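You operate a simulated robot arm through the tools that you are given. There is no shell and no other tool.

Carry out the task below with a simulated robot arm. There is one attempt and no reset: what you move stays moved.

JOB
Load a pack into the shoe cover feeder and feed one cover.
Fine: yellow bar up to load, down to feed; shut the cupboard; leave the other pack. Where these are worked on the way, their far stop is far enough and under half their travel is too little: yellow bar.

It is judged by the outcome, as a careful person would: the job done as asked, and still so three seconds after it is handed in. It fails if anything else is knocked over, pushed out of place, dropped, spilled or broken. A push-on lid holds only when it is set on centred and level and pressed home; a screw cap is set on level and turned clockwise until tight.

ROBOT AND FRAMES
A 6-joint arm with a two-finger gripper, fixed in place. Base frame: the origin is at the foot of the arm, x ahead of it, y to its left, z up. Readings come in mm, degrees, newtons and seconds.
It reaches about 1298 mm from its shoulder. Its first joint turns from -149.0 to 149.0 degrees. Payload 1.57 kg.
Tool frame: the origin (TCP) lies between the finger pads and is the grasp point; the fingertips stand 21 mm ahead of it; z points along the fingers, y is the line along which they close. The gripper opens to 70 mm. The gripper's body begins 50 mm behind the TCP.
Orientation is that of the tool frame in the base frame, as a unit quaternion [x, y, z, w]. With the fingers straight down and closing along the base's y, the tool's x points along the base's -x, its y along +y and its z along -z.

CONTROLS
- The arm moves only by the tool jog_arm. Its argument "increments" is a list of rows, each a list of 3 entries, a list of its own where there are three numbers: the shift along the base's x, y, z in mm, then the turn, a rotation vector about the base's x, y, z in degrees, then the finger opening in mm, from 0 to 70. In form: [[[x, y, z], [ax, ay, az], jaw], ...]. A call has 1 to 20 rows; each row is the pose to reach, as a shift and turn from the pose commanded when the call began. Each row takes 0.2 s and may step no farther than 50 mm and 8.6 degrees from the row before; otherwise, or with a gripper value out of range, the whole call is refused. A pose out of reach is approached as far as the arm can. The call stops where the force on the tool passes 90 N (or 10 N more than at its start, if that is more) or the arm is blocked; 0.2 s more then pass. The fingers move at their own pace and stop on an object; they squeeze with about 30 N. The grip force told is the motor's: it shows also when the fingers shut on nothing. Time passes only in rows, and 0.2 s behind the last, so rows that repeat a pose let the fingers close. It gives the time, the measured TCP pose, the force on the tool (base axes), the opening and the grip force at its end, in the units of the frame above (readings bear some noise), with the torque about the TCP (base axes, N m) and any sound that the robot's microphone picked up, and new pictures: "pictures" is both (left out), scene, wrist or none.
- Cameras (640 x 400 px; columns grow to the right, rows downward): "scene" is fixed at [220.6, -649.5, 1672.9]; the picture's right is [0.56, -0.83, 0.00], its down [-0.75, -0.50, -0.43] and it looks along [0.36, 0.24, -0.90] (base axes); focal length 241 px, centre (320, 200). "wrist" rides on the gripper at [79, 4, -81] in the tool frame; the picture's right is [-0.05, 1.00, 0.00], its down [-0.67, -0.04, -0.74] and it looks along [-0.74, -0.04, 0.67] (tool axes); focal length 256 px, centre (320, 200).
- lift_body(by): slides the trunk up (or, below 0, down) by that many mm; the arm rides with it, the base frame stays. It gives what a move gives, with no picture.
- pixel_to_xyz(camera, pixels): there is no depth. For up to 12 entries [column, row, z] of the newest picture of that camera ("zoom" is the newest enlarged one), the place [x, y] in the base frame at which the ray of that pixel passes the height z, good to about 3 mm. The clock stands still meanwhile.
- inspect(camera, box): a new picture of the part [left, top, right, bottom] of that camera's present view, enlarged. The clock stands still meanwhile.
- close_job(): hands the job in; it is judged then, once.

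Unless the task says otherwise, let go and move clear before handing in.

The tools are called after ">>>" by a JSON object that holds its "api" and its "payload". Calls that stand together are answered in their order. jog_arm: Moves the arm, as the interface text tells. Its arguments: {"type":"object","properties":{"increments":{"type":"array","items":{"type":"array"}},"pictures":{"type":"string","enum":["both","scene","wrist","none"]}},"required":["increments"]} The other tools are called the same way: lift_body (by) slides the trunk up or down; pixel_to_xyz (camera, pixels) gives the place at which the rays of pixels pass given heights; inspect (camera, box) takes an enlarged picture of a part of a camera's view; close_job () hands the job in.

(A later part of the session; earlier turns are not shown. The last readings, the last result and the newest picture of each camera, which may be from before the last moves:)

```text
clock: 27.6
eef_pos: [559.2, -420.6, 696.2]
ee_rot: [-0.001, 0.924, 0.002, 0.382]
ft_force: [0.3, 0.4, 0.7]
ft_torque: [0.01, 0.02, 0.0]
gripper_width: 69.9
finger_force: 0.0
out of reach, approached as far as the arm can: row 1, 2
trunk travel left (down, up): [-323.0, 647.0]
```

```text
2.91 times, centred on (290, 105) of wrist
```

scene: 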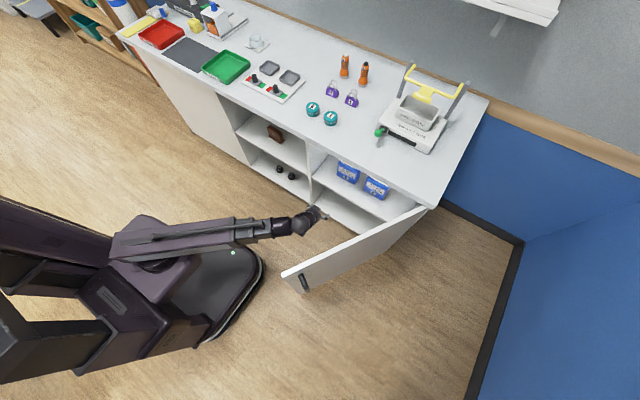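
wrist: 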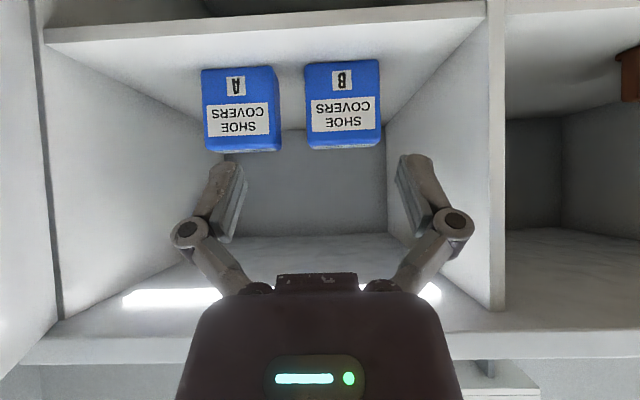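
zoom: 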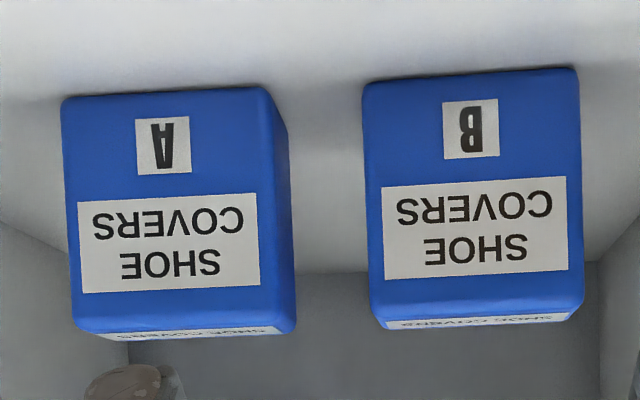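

Confirmed: the arm has no vertical motion of its own, so the trunk does all z. Pack A measures about x 845–900, y -501…-608, z 505–625. Now I'll raise up to look levelly at the feeder and its yellow bar.

>>> {"api": "lift_body", "payload": {"by": 390}}

>>> {"api": "jog_arm", "payload": {"increments": [[[40, -30, 0], [0, 0, 0], 70], [[80, -60, 0], [0, 0, 0], 70], [[120, -90, 0], [0, 0, 0], 70], [[150, -120, 0], [0, 0, 0], 70], [[150, -150, 0], [0, 0, 0], 70]]}}

>>> {"api": "inspect", "payload": {"camera": "wrist", "box": [200, 60, 440, 280]}}

```text
clock: 31.4
eef_pos: [559.7, -420.8, 1085.0]
ee_rot: [-0.002, 0.925, 0.002, 0.381]
ft_force: [-0.3, -0.3, -0.1]
ft_torque: [-0.03, -0.03, 0.02]
gripper_width: 70.0
finger_force: 0.0
trunk travel left (down, up): [-713.0, 257.0]
```

```text
clock: 32.6
eef_pos: [710.6, -571.6, 1086.4]
ee_rot: [0.0, 0.924, 0.001, 0.381]
ft_force: [0.4, 0.0, -0.2]
ft_torque: [0.01, 0.01, 0.0]
gripper_width: 69.9
finger_force: 0.1
trunk travel left (down, up): [-713.0, 257.0]
```

scene: 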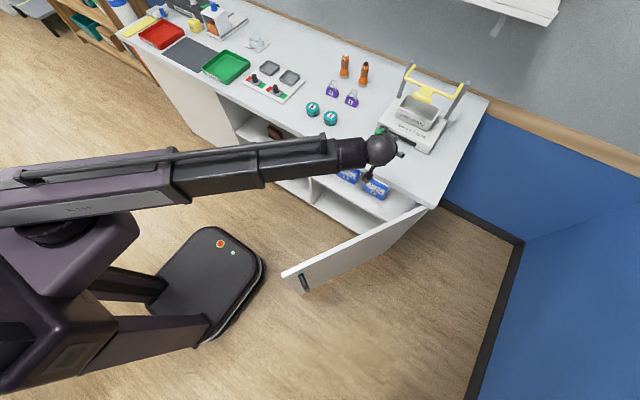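
wrist: 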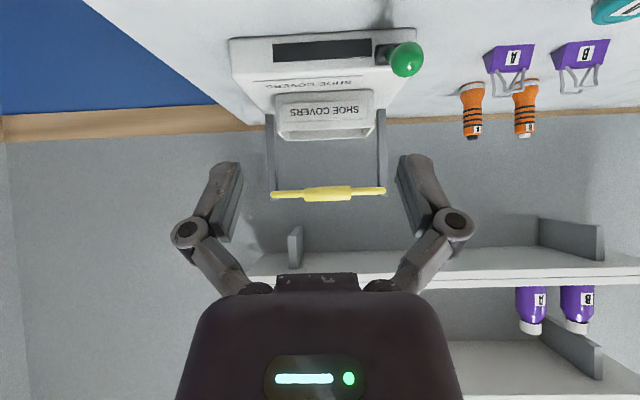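

```text
1.82 times, centred on (320, 170) of wrist
```

zoom: 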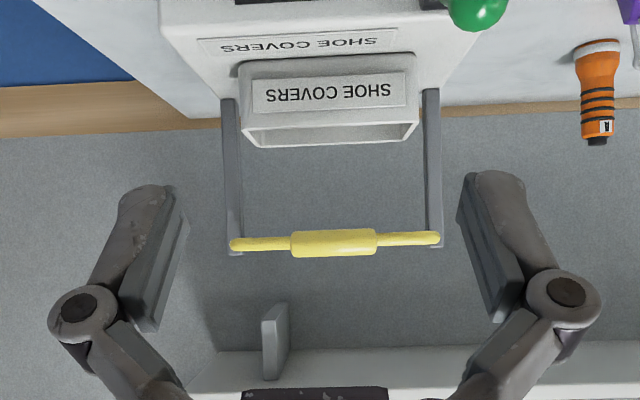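

The bar lies level at the top of the posts (row ~193, z≈1097). I'll enlarge the green knob and the feeder base.

>>> {"api": "inspect", "payload": {"camera": "wrist", "box": [220, 0, 440, 150]}}

>>> {"api": "inspect", "payload": {"camera": "wrist", "box": [350, 10, 450, 100]}}

>>> {"api": "inspect", "payload": {"camera": "scene", "box": [400, 55, 480, 125]}}

>>> {"api": "inspect", "payload": {"camera": "wrist", "box": [255, 170, 400, 220]}}

```text
2.67 times, centred on (330, 75) of wrist
```

zoom: 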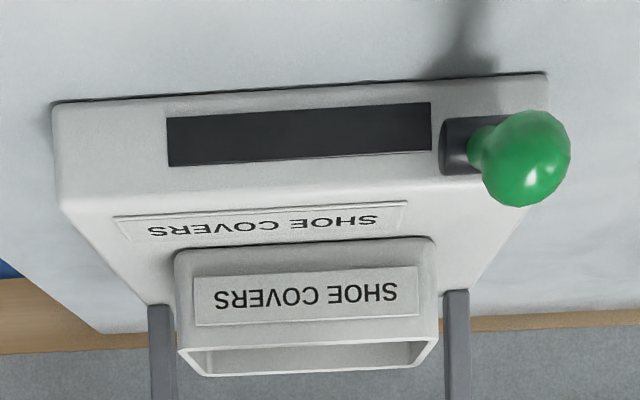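

```text
4.44 times, centred on (400, 55) of wrist
```

zoom: 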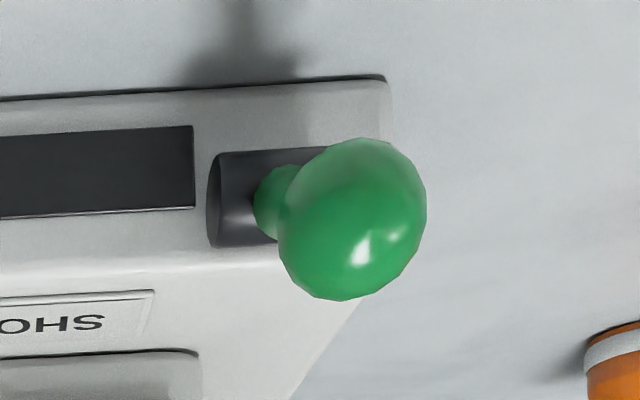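

```text
5.71 times, centred on (440, 90) of scene
```

zoom: 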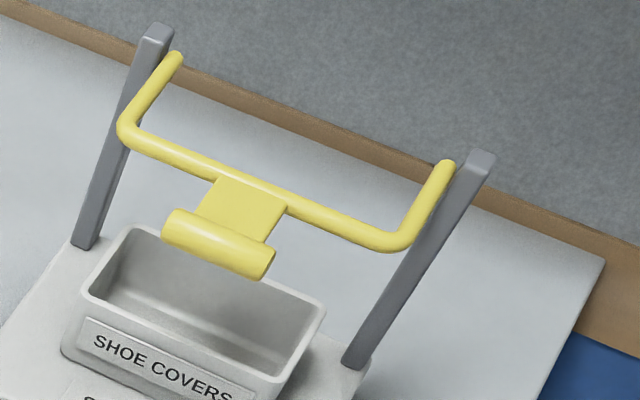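

```text
4.41 times, centred on (328, 195) of wrist
```

zoom: 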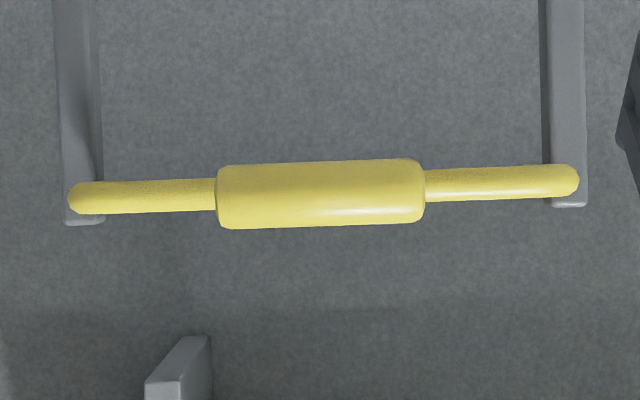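

The green knob is a lever on a horizontal (y) axle beside the slot, so it's pressed down to feed; the yellow bar is a bail hinged at the post tops, now lying level (down). I'll get ray fixes for the bar, magazine and knob.

>>> {"api": "pixel_to_xyz", "payload": {"camera": "scene", "pixels": [[414.6, 94.9, 1097], [429.9, 101.4, 1097], [422.2, 97.9, 1097], [405.9, 78.6, 1097], [454, 97, 1097], [414.6, 65.2, 1097], [462.3, 83.9, 1097], [405.5, 94.5, 1000], [440.5, 107.5, 1000], [433.8, 120, 1000], [397, 104.5, 1000], [395.5, 115.5, 940]]}}

>>> {"api": "pixel_to_xyz", "payload": {"camera": "wrist", "pixels": [[408, 57, 980], [408, 57, 960], [301, 141, 1000], [301, 141, 980], [275, 100, 960], [275, 100, 1000], [372, 94, 960], [372, 94, 1000], [382, 133, 1000], [382, 133, 980], [236, 42, 920], [423, 28, 900]]}}

```text
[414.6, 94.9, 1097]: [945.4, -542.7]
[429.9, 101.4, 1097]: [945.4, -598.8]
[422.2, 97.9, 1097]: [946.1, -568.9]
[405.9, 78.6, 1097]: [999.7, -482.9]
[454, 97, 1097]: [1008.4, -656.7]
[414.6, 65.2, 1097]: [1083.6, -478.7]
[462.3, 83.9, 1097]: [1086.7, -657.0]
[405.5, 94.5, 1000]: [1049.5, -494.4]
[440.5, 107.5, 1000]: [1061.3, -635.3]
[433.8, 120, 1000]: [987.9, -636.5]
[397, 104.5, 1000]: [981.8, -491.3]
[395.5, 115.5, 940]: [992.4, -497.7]
```

```text
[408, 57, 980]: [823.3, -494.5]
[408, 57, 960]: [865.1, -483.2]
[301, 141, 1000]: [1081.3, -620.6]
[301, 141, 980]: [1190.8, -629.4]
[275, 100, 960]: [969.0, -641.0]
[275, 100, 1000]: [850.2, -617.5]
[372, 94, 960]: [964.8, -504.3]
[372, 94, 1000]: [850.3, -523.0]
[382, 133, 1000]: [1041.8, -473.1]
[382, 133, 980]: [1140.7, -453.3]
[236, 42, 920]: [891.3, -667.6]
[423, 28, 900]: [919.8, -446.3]
```

The handle roller is at about (946, -569, 1097), 60 mm long; the bail pivots near x≈1085. With the tool at 45° I can slip near-closed fingers under the roller and lift it along its arc. First I'll lower slightly and close the jaws to 20.

>>> {"api": "lift_body", "payload": {"by": -18}}

>>> {"api": "jog_arm", "payload": {"increments": [[[40, 0, 0], [0, 0, 0], 20], [[80, 1, 0], [0, 0, 0], 20], [[120, 2, 0], [0, 0, 0], 20], [[150, 2, 0], [0, 0, 0], 20], [[175, 2, 0], [0, 0, 0], 20]]}}

```text
clock: 33.2
eef_pos: [710.3, -569.8, 1068.0]
ee_rot: [-0.001, 0.924, 0.001, 0.381]
ft_force: [0.3, 0.2, 0.2]
ft_torque: [-0.01, -0.02, 0.02]
gripper_width: 69.9
finger_force: 0.1
trunk travel left (down, up): [-695.0, 275.0]
```

```text
clock: 34.4
eef_pos: [885.6, -567.5, 1067.8]
ee_rot: [0.0, 0.924, 0.0, 0.381]
ft_force: [0.7, 0.2, 0.6]
ft_torque: [-0.05, -0.05, 0.01]
gripper_width: 20.0
finger_force: 0.0
trunk travel left (down, up): [-695.0, 275.0]
```

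scene: 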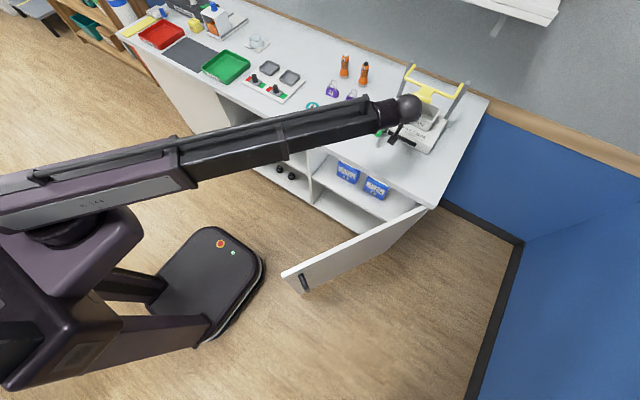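
wrist: 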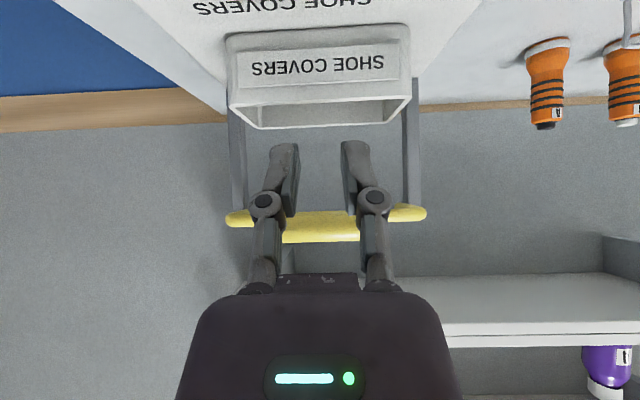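

The roller at (321,228) sits above and beyond the fingers as expected. I'll go 54 mm further so the fingers are beneath the roller, then raise the trunk.

>>> {"api": "jog_arm", "payload": {"increments": [[[20, -1, 0], [0, 0, 0], 20], [[40, -1, 0], [0, 0, 0], 20], [[54, -1, 0], [0, 0, 0], 20]]}}

```text
clock: 35.2
eef_pos: [939.3, -568.9, 1068.0]
ee_rot: [0.0, 0.925, 0.001, 0.38]
ft_force: [0.1, 0.1, 0.4]
ft_torque: [0.0, 0.01, -0.01]
gripper_width: 20.3
finger_force: 0.1
trunk travel left (down, up): [-695.0, 275.0]
```

scene: 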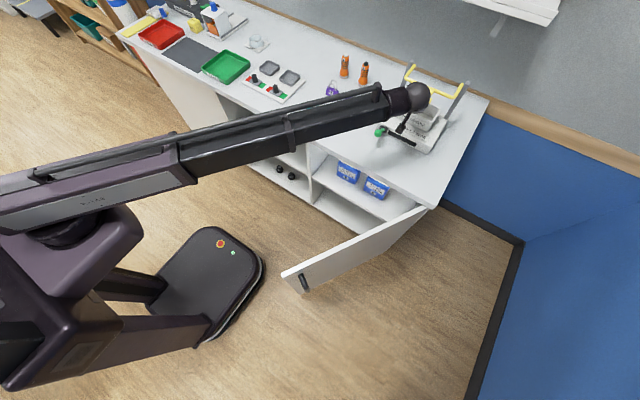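
wrist: 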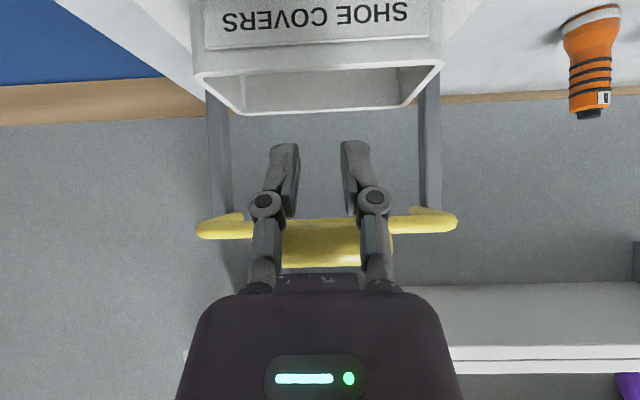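

The fingers are in front of and below the roller (rows 218–268). I'll raise the trunk 25 mm and check for contact.

>>> {"api": "lift_body", "payload": {"by": 25}}

>>> {"api": "inspect", "payload": {"camera": "wrist", "box": [160, 100, 480, 300]}}

```text
clock: 36.0
eef_pos: [938.9, -568.8, 1092.2]
ee_rot: [-0.001, 0.925, 0.001, 0.381]
ft_force: [-2.6, -0.6, -1.0]
ft_torque: [-0.02, -0.01, 0.0]
gripper_width: 19.9
finger_force: 0.0
trunk travel left (down, up): [-720.0, 250.0]
```

```text
2.00 times, centred on (320, 200) of wrist
```

zoom: 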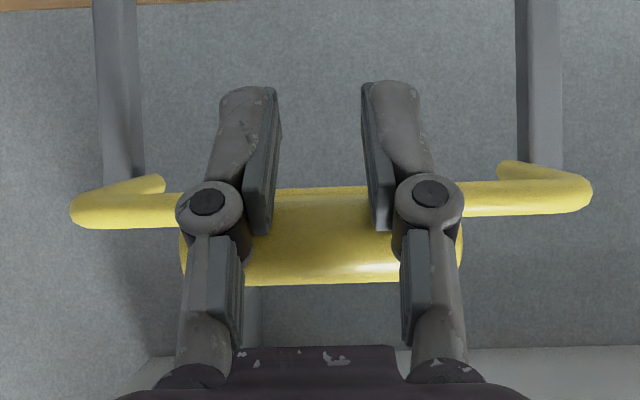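

Light contact (about 3 N). I'll raise another 30 mm and watch whether the bar swings up.

>>> {"api": "lift_body", "payload": {"by": 30}}

>>> {"api": "inspect", "payload": {"camera": "wrist", "box": [160, 100, 480, 300]}}

>>> {"api": "inspect", "payload": {"camera": "scene", "box": [380, 50, 490, 130]}}

```text
clock: 36.7
eef_pos: [938.4, -569.5, 1122.5]
ee_rot: [-0.001, 0.924, 0.001, 0.381]
ft_force: [-0.3, -0.1, 0.0]
ft_torque: [-0.03, -0.02, -0.03]
gripper_width: 20.0
finger_force: 0.0
trunk travel left (down, up): [-750.0, 220.0]
```

```text
2.00 times, centred on (320, 200) of wrist
```

zoom: 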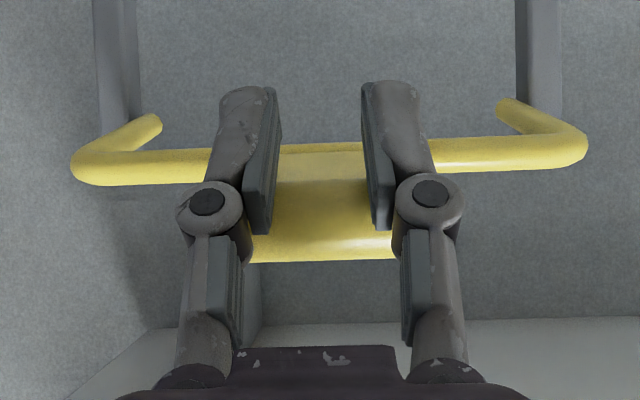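

```text
5.00 times, centred on (435, 90) of scene
```

zoom: 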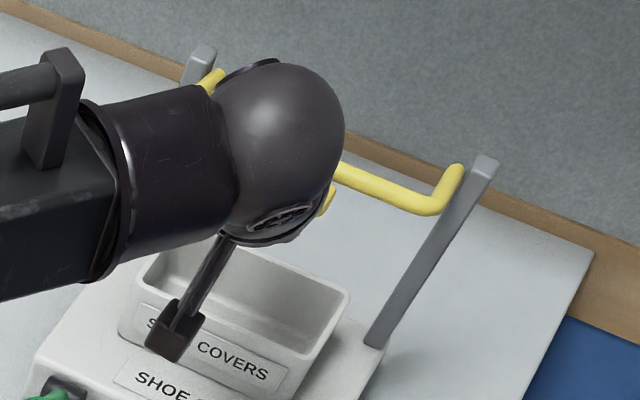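

The bail is swinging up about the posts (crossbar rose ~15 mm, roller ~25 mm). I'll follow its arc by alternating forward jogs and trunk lifts.

>>> {"api": "jog_arm", "payload": {"increments": [[[6, 0, 0], [0, 0, 0], 20], [[12, 0, 0], [0, 0, 0], 20], [[18, 0, 0], [0, 0, 0], 20]], "pictures": "none"}}

>>> {"api": "lift_body", "payload": {"by": 30}}

>>> {"api": "jog_arm", "payload": {"increments": [[[7, 0, 0], [0, 0, 0], 20], [[14, 0, 0], [0, 0, 0], 20], [[22, 0, 0], [0, 0, 0], 20]], "pictures": "wrist"}}

```text
clock: 37.5
eef_pos: [957.5, -569.3, 1122.0]
ee_rot: [0.001, 0.924, -0.001, 0.381]
ft_force: [-0.2, -1.3, -0.5]
ft_torque: [0.0, -0.02, 0.03]
gripper_width: 19.8
finger_force: 0.0
trunk travel left (down, up): [-750.0, 220.0]
```

```text
clock: 38.2
eef_pos: [957.6, -569.8, 1152.6]
ee_rot: [-0.001, 0.925, 0.001, 0.381]
ft_force: [-0.4, -0.1, -0.3]
ft_torque: [0.01, 0.0, -0.03]
gripper_width: 19.9
finger_force: 0.1
trunk travel left (down, up): [-780.0, 190.0]
```

```text
clock: 39.0
eef_pos: [979.9, -568.9, 1151.8]
ee_rot: [-0.001, 0.925, 0.001, 0.38]
ft_force: [-0.2, 0.3, -0.7]
ft_torque: [0.03, -0.02, -0.01]
gripper_width: 19.9
finger_force: 0.0
trunk travel left (down, up): [-780.0, 190.0]
```

wrist: 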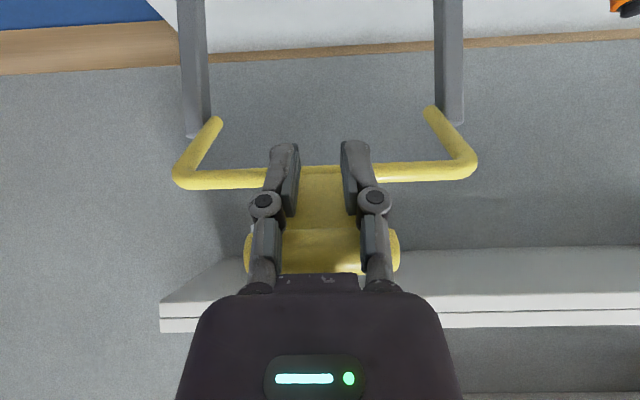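

The bar is at roughly 40°, following the fingers freely. I'll continue along the arc toward vertical.

>>> {"api": "lift_body", "payload": {"by": 30}}

>>> {"api": "jog_arm", "payload": {"increments": [[[10, 0, 0], [0, 0, 0], 20], [[20, 0, 0], [0, 0, 0], 20], [[28, 0, 0], [0, 0, 0], 20]], "pictures": "none"}}

>>> {"api": "lift_body", "payload": {"by": 22}}

>>> {"api": "jog_arm", "payload": {"increments": [[[10, 0, 0], [0, 0, 0], 20], [[20, 0, 0], [0, 0, 0], 20], [[32, 0, 0], [0, 0, 0], 20]]}}

```text
clock: 39.8
eef_pos: [978.9, -568.4, 1183.1]
ee_rot: [0.0, 0.925, 0.0, 0.381]
ft_force: [0.6, 0.2, 0.4]
ft_torque: [0.03, 0.04, 0.03]
gripper_width: 20.0
finger_force: 0.1
trunk travel left (down, up): [-810.0, 160.0]
```

```text
clock: 40.6
eef_pos: [1007.6, -569.8, 1183.4]
ee_rot: [-0.001, 0.925, 0.001, 0.381]
ft_force: [0.3, 0.4, 0.6]
ft_torque: [0.0, -0.04, 0.0]
gripper_width: 20.3
finger_force: 0.3
trunk travel left (down, up): [-810.0, 160.0]
```

```text
clock: 41.3
eef_pos: [1007.7, -569.3, 1204.0]
ee_rot: [0.0, 0.924, 0.0, 0.381]
ft_force: [0.1, -0.7, 0.4]
ft_torque: [-0.01, 0.01, 0.0]
gripper_width: 19.7
finger_force: 0.1
trunk travel left (down, up): [-832.0, 138.0]
```

```text
clock: 42.1
eef_pos: [1040.2, -570.0, 1204.3]
ee_rot: [-0.001, 0.925, 0.001, 0.381]
ft_force: [0.3, 0.3, -0.5]
ft_torque: [-0.02, 0.01, 0.01]
gripper_width: 19.7
finger_force: 0.1
trunk travel left (down, up): [-832.0, 138.0]
```

scene: 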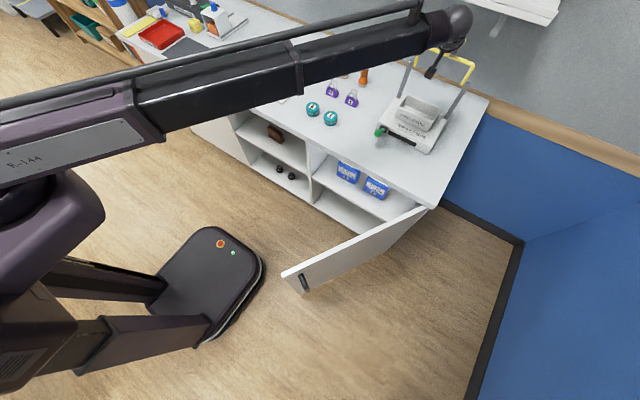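
wrist: 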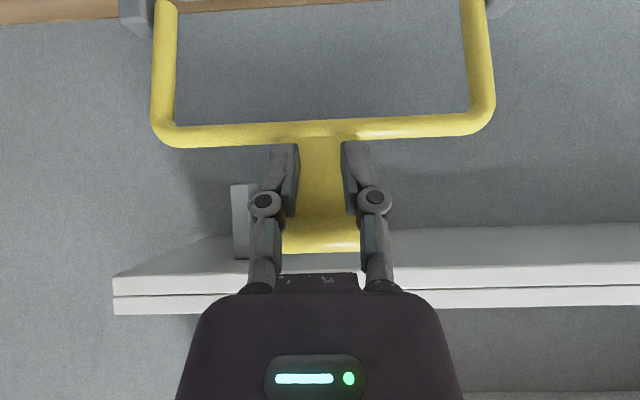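

The bail is now steep (about 70°). I'll push it on to its far stop.

>>> {"api": "lift_body", "payload": {"by": 14}}

>>> {"api": "jog_arm", "payload": {"increments": [[[10, 0, 0], [0, 0, 0], 20], [[20, 0, 0], [0, 0, 0], 20], [[30, 0, 0], [0, 0, 0], 20], [[38, 0, 0], [0, 0, 0], 20]]}}

>>> {"api": "inspect", "payload": {"camera": "scene", "box": [380, 30, 490, 130]}}

```text
clock: 42.7
eef_pos: [1038.3, -570.5, 1219.3]
ee_rot: [-0.001, 0.925, 0.001, 0.38]
ft_force: [0.6, -0.1, 0.7]
ft_torque: [0.03, -0.03, 0.0]
gripper_width: 20.1
finger_force: 0.0
trunk travel left (down, up): [-846.0, 124.0]
```

```text
clock: 43.7
eef_pos: [1077.0, -569.1, 1219.3]
ee_rot: [0.001, 0.925, 0.0, 0.381]
ft_force: [-2.5, -0.4, 0.0]
ft_torque: [-0.02, 0.05, 0.02]
gripper_width: 20.0
finger_force: 0.0
trunk travel left (down, up): [-846.0, 124.0]
```

scene: 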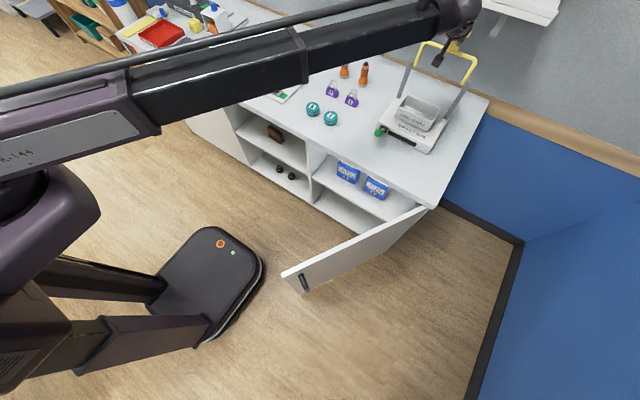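
wrist: 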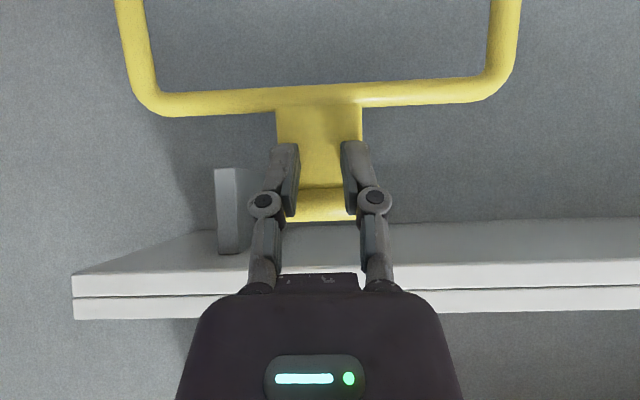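

```text
4.00 times, centred on (435, 80) of scene
```

zoom: 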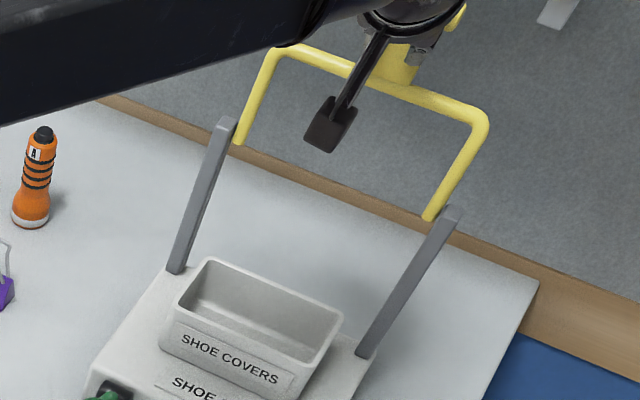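

The bail is near upright. I'll press a bit further in small steps to find the far stop.

>>> {"api": "jog_arm", "payload": {"increments": [[[8, 0, 0], [0, 0, 0], 20], [[16, 0, 0], [0, 0, 0], 20], [[24, 0, 0], [0, 0, 0], 20]]}}

```text
clock: 44.5
eef_pos: [1077.6, -570.1, 1222.4]
ee_rot: [-0.001, 0.929, -0.002, 0.37]
ft_force: [-31.0, -8.1, -0.3]
ft_torque: [-0.5, 0.22, -0.86]
gripper_width: 0.2
finger_force: 15.9
trunk travel left (down, up): [-846.0, 124.0]
stopped in row 3: the force on the tool passed its limit at 97 N (the readings are from after the stop); the commanded pose is now the measured one
```

scene: 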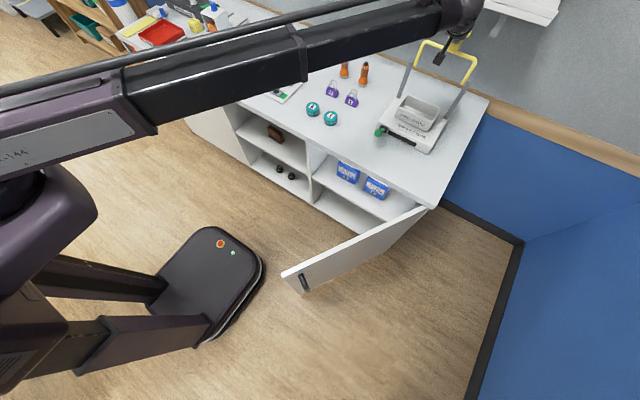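
wrist: 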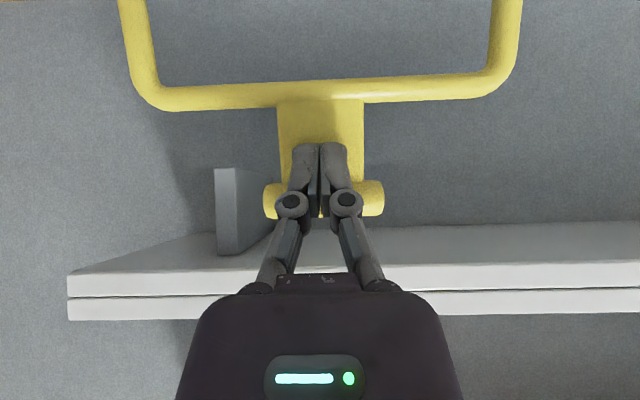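

The far stop is reached (force rose to 97 N), with the bail upright. I'll back off and check that it stays up and that the feeder hasn't moved.

>>> {"api": "jog_arm", "payload": {"increments": [[[-10, 0, 0], [0, 0, 0], 20], [[-30, 0, 0], [0, 0, 0], 20], [[-70, 0, 0], [0, 0, 0], 20], [[-110, 0, 0], [0, 0, 0], 20], [[-150, 0, 0], [0, 0, 0], 20], [[-190, 0, 0], [0, 0, 0], 20], [[-230, 0, 0], [0, 0, 0], 70], [[-270, 0, 0], [0, 0, 0], 70], [[-310, 0, 0], [0, 0, 0], 70], [[-350, 0, 0], [0, 0, 0], 70]]}}

>>> {"api": "inspect", "payload": {"camera": "scene", "box": [380, 30, 490, 160]}}

```text
clock: 46.7
eef_pos: [735.6, -571.1, 1217.5]
ee_rot: [-0.002, 0.929, 0.001, 0.371]
ft_force: [1.2, -0.7, 0.1]
ft_torque: [0.0, 0.01, -0.01]
gripper_width: 69.9
finger_force: 0.0
trunk travel left (down, up): [-846.0, 124.0]
```

scene: 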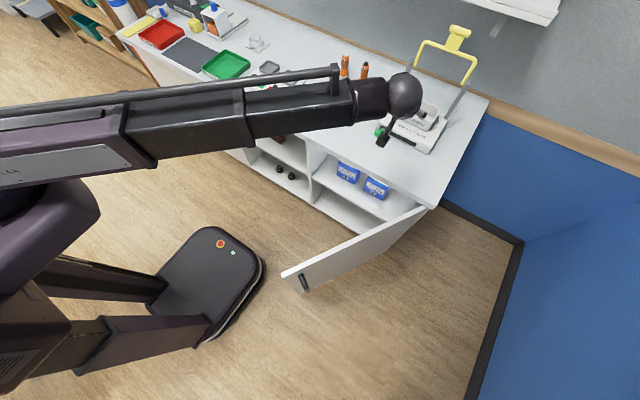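
wrist: 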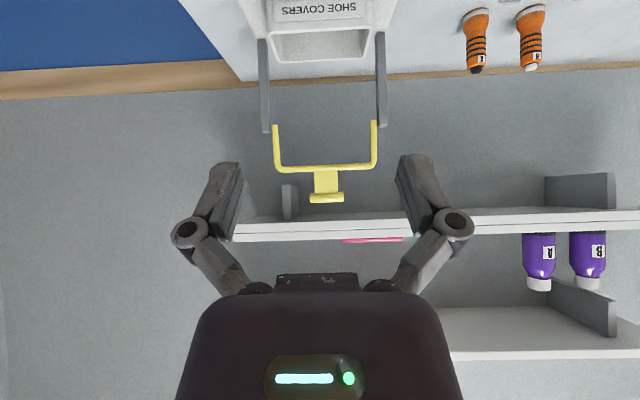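

```text
3.08 times, centred on (435, 95) of scene
```

zoom: 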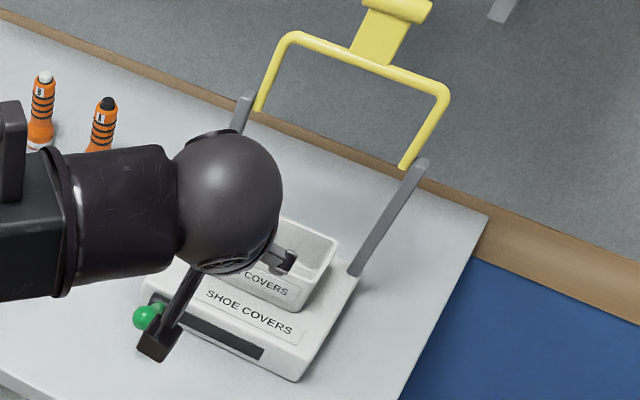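

The bail stays up by itself and the feeder hasn't shifted. For the pack I need the jaws closing along x with the wrist leaning toward +y; I'll first bring the tool to vertical.

>>> {"api": "jog_arm", "payload": {"increments": [[[0, 10, -15.5], [0, 7.2, 0], 70], [[0, 20, -28.5], [0, 14.5, 0], 70], [[0, 30, -39], [0, 21.7, 0], 70], [[0, 40, -46.5], [0, 29, 0], 70], [[0, 50, -51], [0, 36.2, 0], 70], [[0, 60, -52.5], [0, 43.4, 0], 70]], "pictures": "none"}}

```text
clock: 48.1
eef_pos: [738.9, -511.5, 1164.8]
ee_rot: [-0.001, 1.0, 0.003, 0.0]
ft_force: [-0.9, 0.1, -0.2]
ft_torque: [0.01, 0.0, 0.02]
gripper_width: 70.1
finger_force: 0.0
trunk travel left (down, up): [-846.0, 124.0]
```

The tool is vertical now. I'll yaw it by +90° so the jaws close along x.

>>> {"api": "jog_arm", "payload": {"increments": [[[0, 0, 0], [0, 0, 8.4], 70], [[0, 0, 0], [0, 0, 16.8], 70], [[0, 0, 0], [0, 0, 25.2], 70], [[0, 0, 0], [0, 0, 33.6], 70], [[0, 0, 0], [0, 0, 42], 70], [[0, 0, 0], [0, 0, 50.4], 70], [[0, 0, 0], [0, 0, 58.8], 70], [[0, 0, 0], [0, 0, 67.2], 70], [[0, 0, 0], [0, 0, 75.6], 70], [[0, 0, 0], [0, 0, 84], 70], [[0, 0, 0], [0, 0, 90], 70]]}}

```text
clock: 50.5
eef_pos: [737.3, -511.1, 1165.4]
ee_rot: [0.709, -0.705, -0.003, 0.002]
ft_force: [-0.7, -0.5, 0.7]
ft_torque: [0.02, 0.03, -0.02]
gripper_width: 69.8
finger_force: 0.1
trunk travel left (down, up): [-846.0, 124.0]
```

scene: 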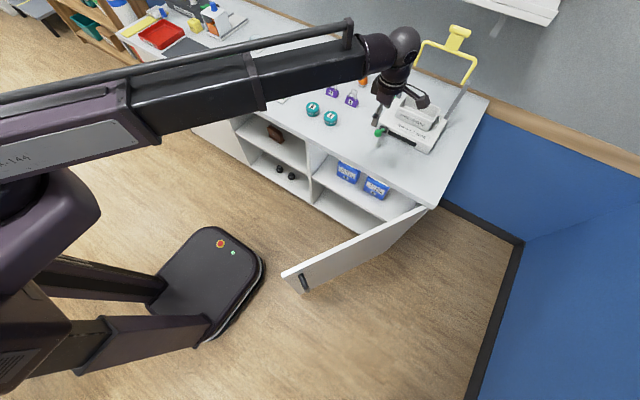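
wrist: 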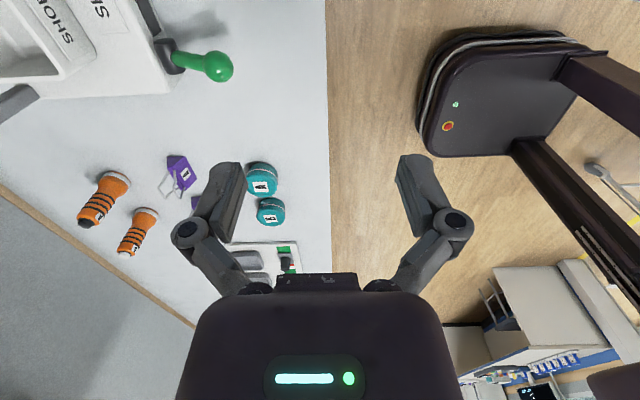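

Yaw works. Now I'll tilt about x by −60° so the tool points toward −y and down, with the camera on top.

>>> {"api": "jog_arm", "payload": {"increments": [[[0, 0, 1.9], [-8, 0, 0], 70], [[0, 0, 7.4], [-16, 0, 0], 70], [[0, 0, 16.5], [-24, 0, 0], 70], [[0, 0, 29], [-32, 0, 0], 70], [[0, 0, 44.7], [-40, 0, 0], 70], [[0, 0, 63.2], [-48, 0, 0], 70], [[0, 0, 84.2], [-56, 0, 0], 70], [[0, 0, 95.5], [-60, 0, 0], 70]]}}

```text
clock: 52.3
eef_pos: [738.5, -511.7, 1259.1]
ee_rot: [0.613, -0.612, 0.352, 0.356]
ft_force: [0.7, -0.2, 0.7]
ft_torque: [0.01, -0.02, 0.01]
gripper_width: 69.9
finger_force: 0.1
trunk travel left (down, up): [-846.0, 124.0]
```

scene: 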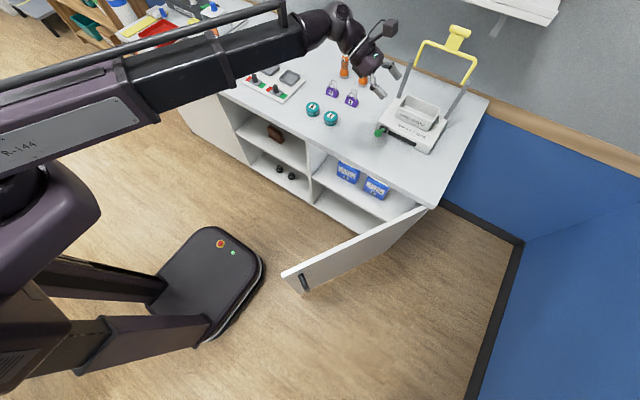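
wrist: 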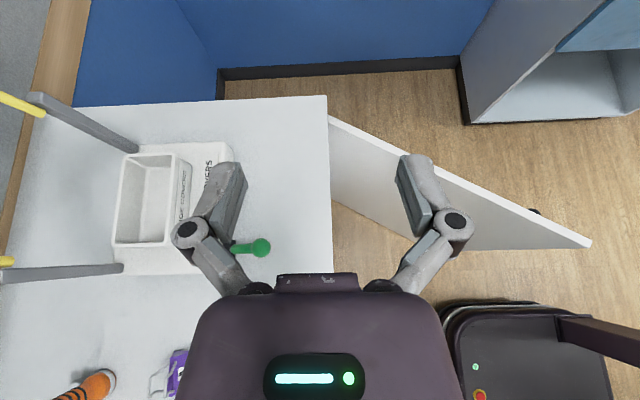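

The tilted pose works, and the camera now looks down on the feeder. Let me enlarge the feeder for measuring the magazine.

>>> {"api": "inspect", "payload": {"camera": "wrist", "box": [80, 120, 290, 290]}}

```text
2.35 times, centred on (185, 205) of wrist
```

zoom: 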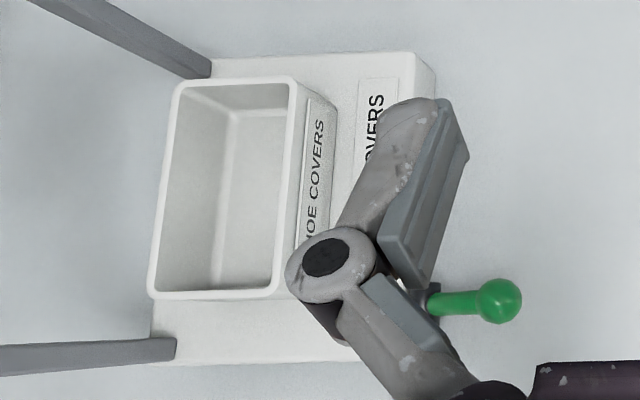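

>>> {"api": "pixel_to_xyz", "payload": {"camera": "wrist", "pixels": [[123.3, 154.8, 1000], [175.2, 154.8, 1000], [112.6, 245.4, 1000], [167.1, 246.7, 1000], [123.3, 154.8, 980], [175.2, 154.8, 980], [112.6, 245.4, 980], [167.1, 246.7, 980], [260, 248, 980], [260, 248, 960], [234, 150, 940], [116, 274, 940]]}}

>>> {"api": "pixel_to_xyz", "payload": {"camera": "scene", "pixels": [[405.5, 94.5, 980], [440.5, 107.5, 980], [433.8, 120, 980], [397, 104.5, 980], [405.5, 94.5, 1020], [440.5, 107.5, 1020], [433.8, 120, 1020], [397, 104.5, 1020]]}}

```text
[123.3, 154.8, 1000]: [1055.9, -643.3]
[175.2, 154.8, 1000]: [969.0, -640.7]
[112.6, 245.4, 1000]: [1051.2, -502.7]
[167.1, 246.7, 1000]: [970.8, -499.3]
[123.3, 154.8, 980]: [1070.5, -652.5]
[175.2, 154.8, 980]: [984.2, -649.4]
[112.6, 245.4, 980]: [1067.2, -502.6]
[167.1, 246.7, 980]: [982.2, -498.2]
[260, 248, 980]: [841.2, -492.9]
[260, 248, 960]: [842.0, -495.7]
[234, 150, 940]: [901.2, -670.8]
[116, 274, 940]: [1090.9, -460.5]
```

```text
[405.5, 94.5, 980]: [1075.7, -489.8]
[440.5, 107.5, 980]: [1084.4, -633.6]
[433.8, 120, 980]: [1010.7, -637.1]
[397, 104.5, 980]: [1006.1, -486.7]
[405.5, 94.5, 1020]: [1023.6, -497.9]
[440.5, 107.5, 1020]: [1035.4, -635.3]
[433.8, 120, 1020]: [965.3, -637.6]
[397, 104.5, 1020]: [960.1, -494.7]
```

The magazine rim is at about z≈1008, centre ≈(1005, -569), loosely fitting the pack. Now I'll bring the tool in front of the cupboard, clear of table and door, and lower the trunk to entry height.

>>> {"api": "jog_arm", "payload": {"increments": [[[-35, -3, 0], [0, 0, 0], 70], [[-70, -6, 0], [0, 0, 0], 70], [[-105, -9, 0], [0, 0, 0], 70], [[-138, -13, 0], [0, 0, 0], 70]], "pictures": "scene"}}

```text
clock: 53.3
eef_pos: [597.8, -522.3, 1257.7]
ee_rot: [0.613, -0.612, 0.351, 0.355]
ft_force: [0.0, -0.2, -0.7]
ft_torque: [0.01, 0.01, -0.02]
gripper_width: 70.0
finger_force: 0.0
trunk travel left (down, up): [-846.0, 124.0]
```

scene: 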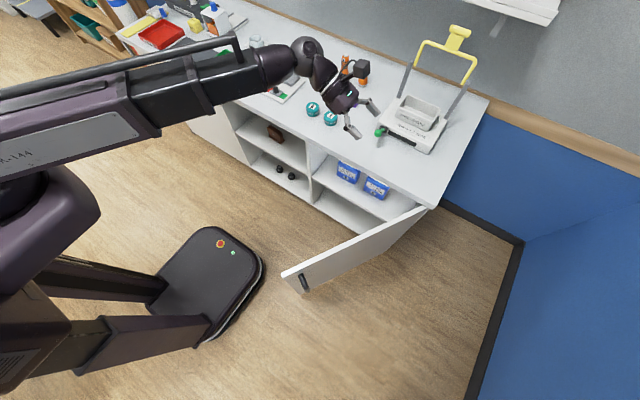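

Before lowering, I'll measure the gripper's flange in this clear view.

>>> {"api": "inspect", "payload": {"camera": "scene", "box": [230, 20, 400, 150]}}

```text
3.08 times, centred on (315, 85) of scene
```

zoom: 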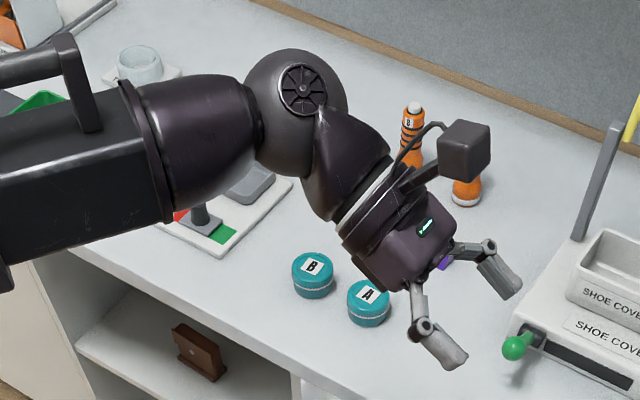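

The flange radius is about 30 mm, which clears pack B in my planned 45° grasp. I'll lower the trunk to the entry height (TCP z≈655).

>>> {"api": "lift_body", "payload": {"by": -603}}

>>> {"api": "jog_arm", "payload": {"increments": [[[25, -3, 0], [0, 0, 0], 70], [[50, -3, 0], [0, 0, 0], 70], [[75, -3, 0], [0, 0, 0], 70], [[100, -3, 0], [0, 0, 0], 70]]}}

```text
refused: -603 is not a number from -400 to 400
```

```text
clock: 54.3
eef_pos: [700.4, -527.6, 1257.8]
ee_rot: [0.613, -0.612, 0.351, 0.356]
ft_force: [0.1, 0.0, -0.7]
ft_torque: [0.0, 0.0, 0.02]
gripper_width: 70.1
finger_force: 0.1
trunk travel left (down, up): [-846.0, 124.0]
```

scene: 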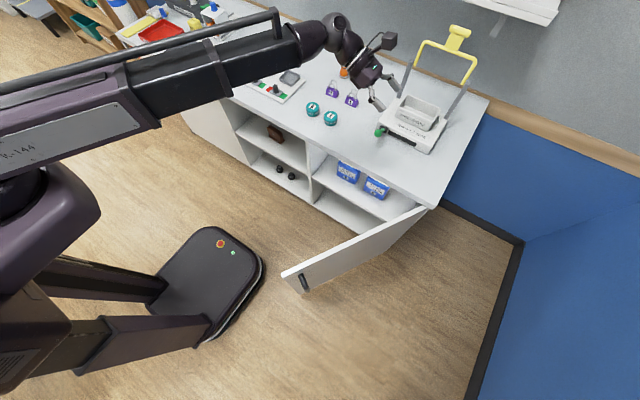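
wrist: 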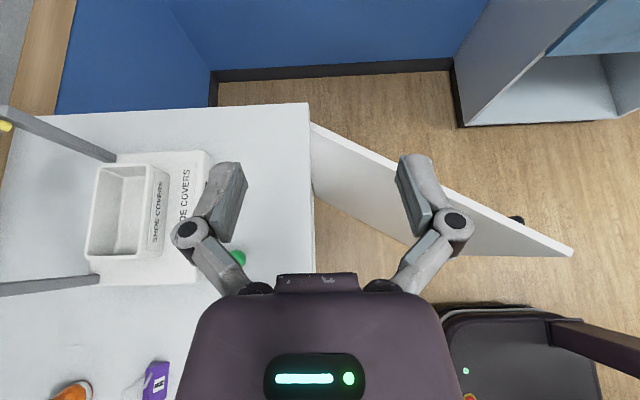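

The trunk step was too large and was refused, so only the jog ran (x=700, still high and clear). I'll return to x≈600 first, then lower in two steps.

>>> {"api": "jog_arm", "payload": {"increments": [[[-35, 0, 0], [0, 0, 0], 70], [[-70, 0, 0], [0, 0, 0], 70], [[-100, 0, 0], [0, 0, 0], 70]], "pictures": "none"}}

```text
clock: 55.1
eef_pos: [598.9, -525.6, 1258.6]
ee_rot: [0.613, -0.612, 0.352, 0.355]
ft_force: [0.7, -0.9, 1.1]
ft_torque: [0.0, 0.01, 0.01]
gripper_width: 69.8
finger_force: 0.0
trunk travel left (down, up): [-846.0, 124.0]
```

Back at x≈599. Lowering the trunk by 400.

>>> {"api": "lift_body", "payload": {"by": -400}}

```text
clock: 58.9
eef_pos: [598.9, -526.3, 858.4]
ee_rot: [0.613, -0.612, 0.351, 0.356]
ft_force: [0.8, -0.3, -0.5]
ft_torque: [0.01, -0.02, 0.02]
gripper_width: 70.2
finger_force: 0.0
trunk travel left (down, up): [-446.0, 524.0]
```

Clear so far at z=858; lowering the remaining 203 mm to entry height.

>>> {"api": "lift_body", "payload": {"by": -203}}

```text
clock: 61.1
eef_pos: [600.3, -525.9, 653.8]
ee_rot: [0.612, -0.612, 0.351, 0.356]
ft_force: [-0.3, 0.8, -0.4]
ft_torque: [-0.02, -0.02, 0.0]
gripper_width: 70.1
finger_force: 0.2
trunk travel left (down, up): [-243.0, 727.0]
```

At z≈654. I'll advance to x≈730, still in front of the packs, and look down at them.

>>> {"api": "jog_arm", "payload": {"increments": [[[40, 0, 0], [0, 0, 0], 70], [[80, 0, 0], [0, 0, 0], 70], [[130, 0, 0], [0, 0, 0], 70]]}}

>>> {"api": "inspect", "payload": {"camera": "wrist", "box": [0, 60, 280, 300]}}

```text
clock: 61.9
eef_pos: [730.3, -526.9, 655.7]
ee_rot: [0.612, -0.612, 0.352, 0.356]
ft_force: [0.4, 0.1, 0.5]
ft_torque: [0.03, -0.01, 0.0]
gripper_width: 69.9
finger_force: 0.0
trunk travel left (down, up): [-243.0, 727.0]
```

scene: 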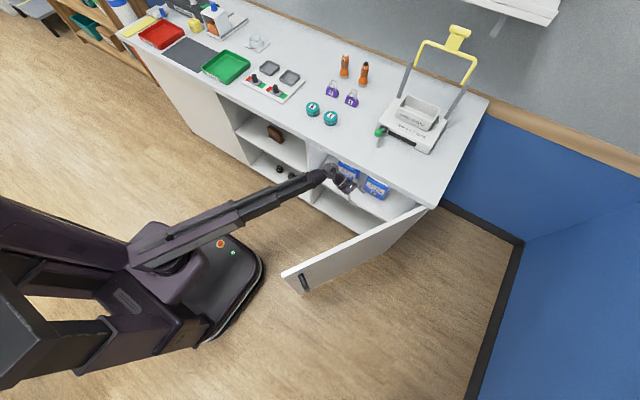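
wrist: 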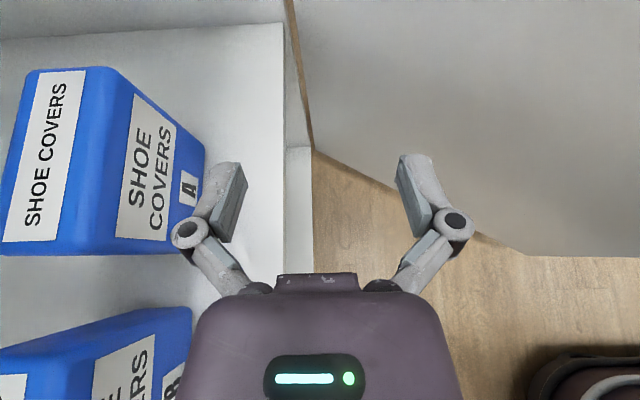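

```text
1.67 times, centred on (140, 180) of wrist
```

zoom: 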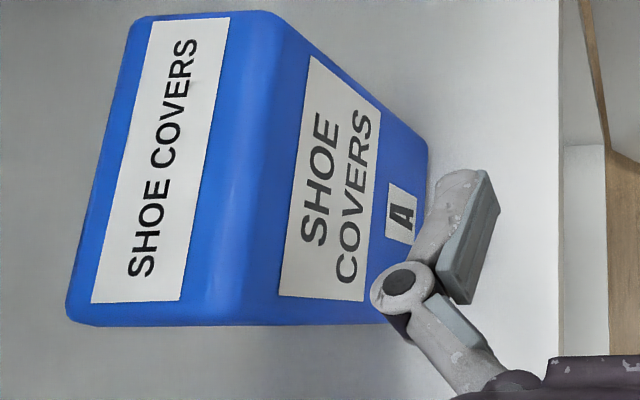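

Pack A is clearly seen from above-left. I'll convert the top-face corner pixels in this enlargement at the pack-top height.

>>> {"api": "pixel_to_xyz", "payload": {"camera": "zoom", "pixels": [[130, 20, 625], [270, 15, 625], [67, 320, 625], [222, 325, 625], [130, 20, 630], [222, 325, 630], [67, 320, 630], [428, 150, 505], [385, 322, 505], [428, 150, 500], [385, 322, 500], [560, 200, 505]]}}

```text
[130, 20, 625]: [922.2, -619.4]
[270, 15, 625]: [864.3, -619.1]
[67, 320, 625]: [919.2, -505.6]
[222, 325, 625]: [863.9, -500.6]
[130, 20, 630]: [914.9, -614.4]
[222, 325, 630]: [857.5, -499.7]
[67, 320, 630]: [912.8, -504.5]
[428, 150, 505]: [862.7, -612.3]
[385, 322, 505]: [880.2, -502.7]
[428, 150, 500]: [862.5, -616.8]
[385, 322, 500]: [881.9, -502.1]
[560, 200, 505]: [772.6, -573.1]
```

Pack A: x≈862–919 (centre ≈890), y≈-503…-616, top z≈627. I'll slide in over it to x≈890 with ~11 mm of tip clearance.

>>> {"api": "jog_arm", "payload": {"increments": [[[30, 0, 0], [0, 0, 0], 70], [[60, 0, 0], [0, 0, 0], 70], [[90, 0, 0], [0, 0, 0], 70], [[120, 0, 0], [0, 0, 0], 70], [[140, 0, 0], [0, 0, 0], 70], [[159, 0, 0], [0, 0, 0], 70]]}}

>>> {"api": "inspect", "payload": {"camera": "wrist", "box": [140, 50, 480, 290]}}

```text
clock: 63.3
eef_pos: [887.9, -526.3, 655.3]
ee_rot: [-0.612, 0.612, -0.352, -0.356]
ft_force: [-0.7, -0.3, 0.1]
ft_torque: [-0.01, -0.02, 0.01]
gripper_width: 70.2
finger_force: 0.1
trunk travel left (down, up): [-243.0, 727.0]
```

scene: 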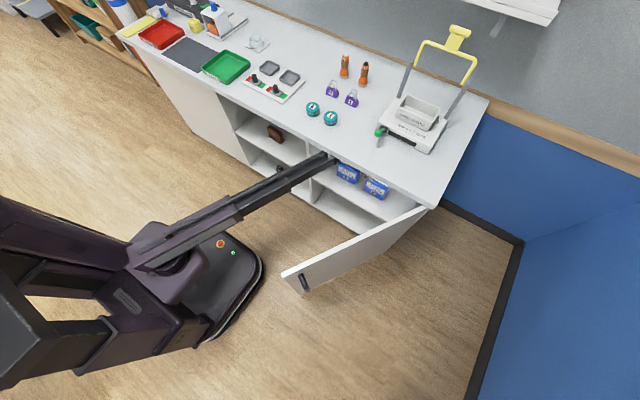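
wrist: 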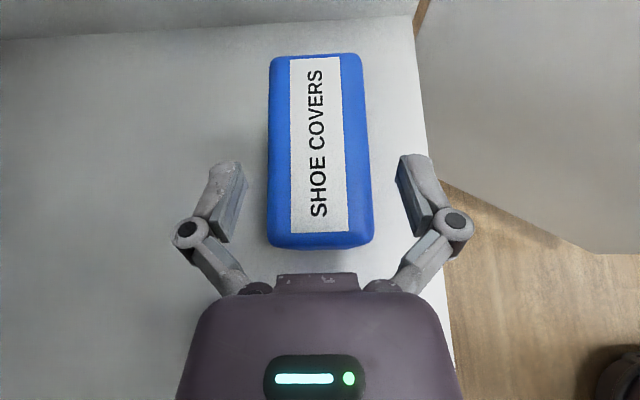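

```text
1.67 times, centred on (310, 170) of wrist
```

zoom: 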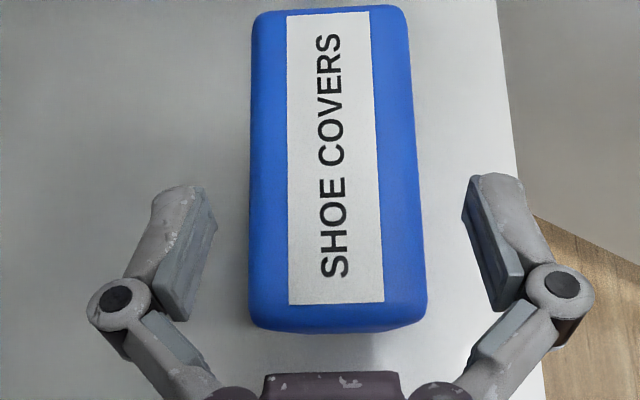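

The pack top is centred between the open fingers (columns 268–372 vs pads 245/398). I'll tilt to 45°, which lowers the fingers around the pack, with a 2 mm x correction.

>>> {"api": "jog_arm", "payload": {"increments": [[[2, 0, -7], [2.5, 0, 0], 70], [[2, 0, -14], [5, 0, 0], 70], [[2, 0, -20.8], [7.5, 0, 0], 70], [[2, 0, -27.3], [10, 0, 0], 70], [[2, 0, -33.5], [12.5, 0, 0], 70], [[2, 0, -39.5], [15, 0, 0], 70]]}}

>>> {"api": "inspect", "payload": {"camera": "wrist", "box": [140, 50, 480, 290]}}

```text
clock: 64.7
eef_pos: [890.3, -526.5, 616.5]
ee_rot: [0.654, -0.653, 0.268, 0.273]
ft_force: [-0.2, 0.7, -0.9]
ft_torque: [0.0, -0.01, -0.03]
gripper_width: 70.0
finger_force: 0.1
trunk travel left (down, up): [-243.0, 727.0]
```

scene: 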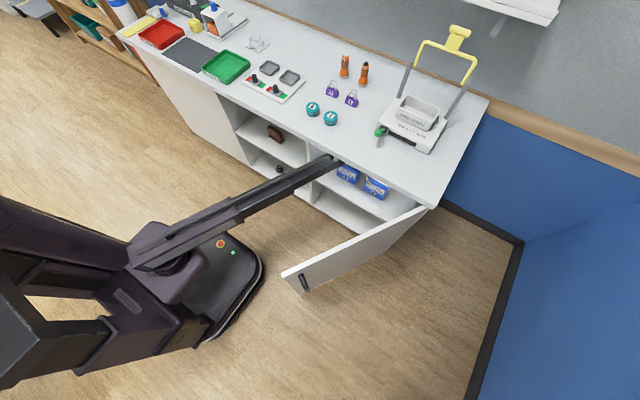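
wrist: 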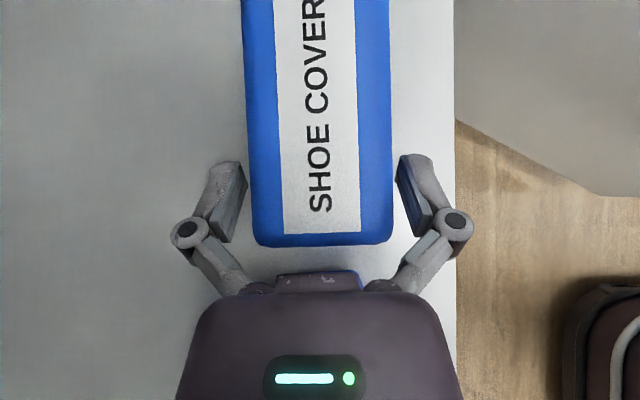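

```text
1.67 times, centred on (310, 170) of wrist
```

zoom: 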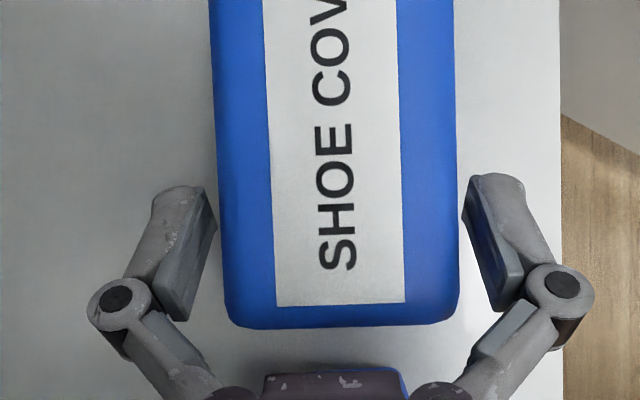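

The pack is between the fingers (columns 245–392), all clear. I'll lower 5 mm more for a deeper bite and then close.

>>> {"api": "lift_body", "payload": {"by": -5}}

>>> {"api": "jog_arm", "payload": {"increments": [[[0, 0, 0], [0, 0, 0], 60], [[0, 0, 0], [0, 0, 0], 45], [[0, 0, 0], [0, 0, 0], 45], [[0, 0, 0], [0, 0, 0], 45]]}}

```text
clock: 65.2
eef_pos: [889.8, -527.1, 611.4]
ee_rot: [0.654, -0.653, 0.269, 0.273]
ft_force: [1.7, -3.9, 9.1]
ft_torque: [0.74, 0.14, -0.1]
gripper_width: 70.2
finger_force: 0.0
trunk travel left (down, up): [-238.0, 732.0]
```

```text
clock: 66.2
eef_pos: [891.7, -525.8, 612.1]
ee_rot: [0.654, -0.653, 0.268, 0.273]
ft_force: [-1.1, 3.5, 9.5]
ft_torque: [-0.09, -0.07, 0.01]
gripper_width: 59.9
finger_force: 30.0
trunk travel left (down, up): [-238.0, 732.0]
```

scene: 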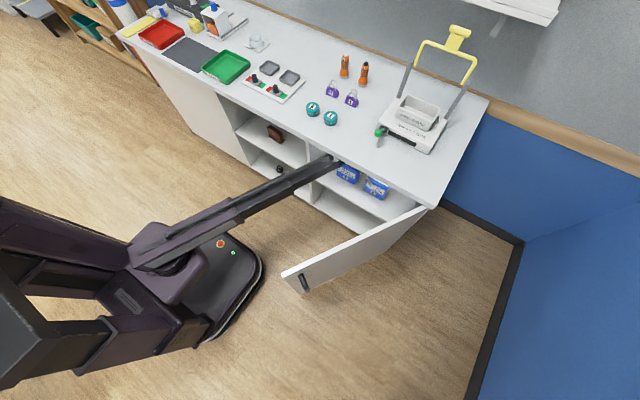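
wrist: 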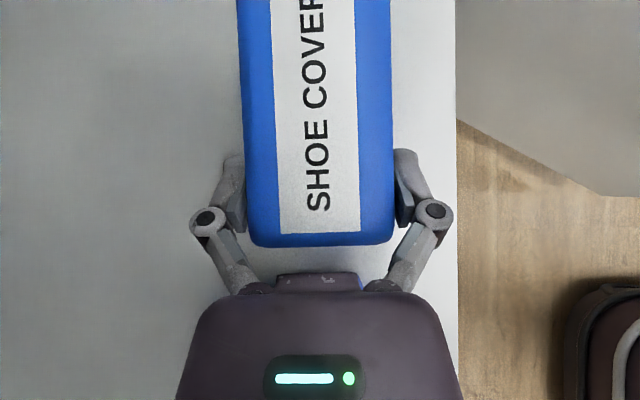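

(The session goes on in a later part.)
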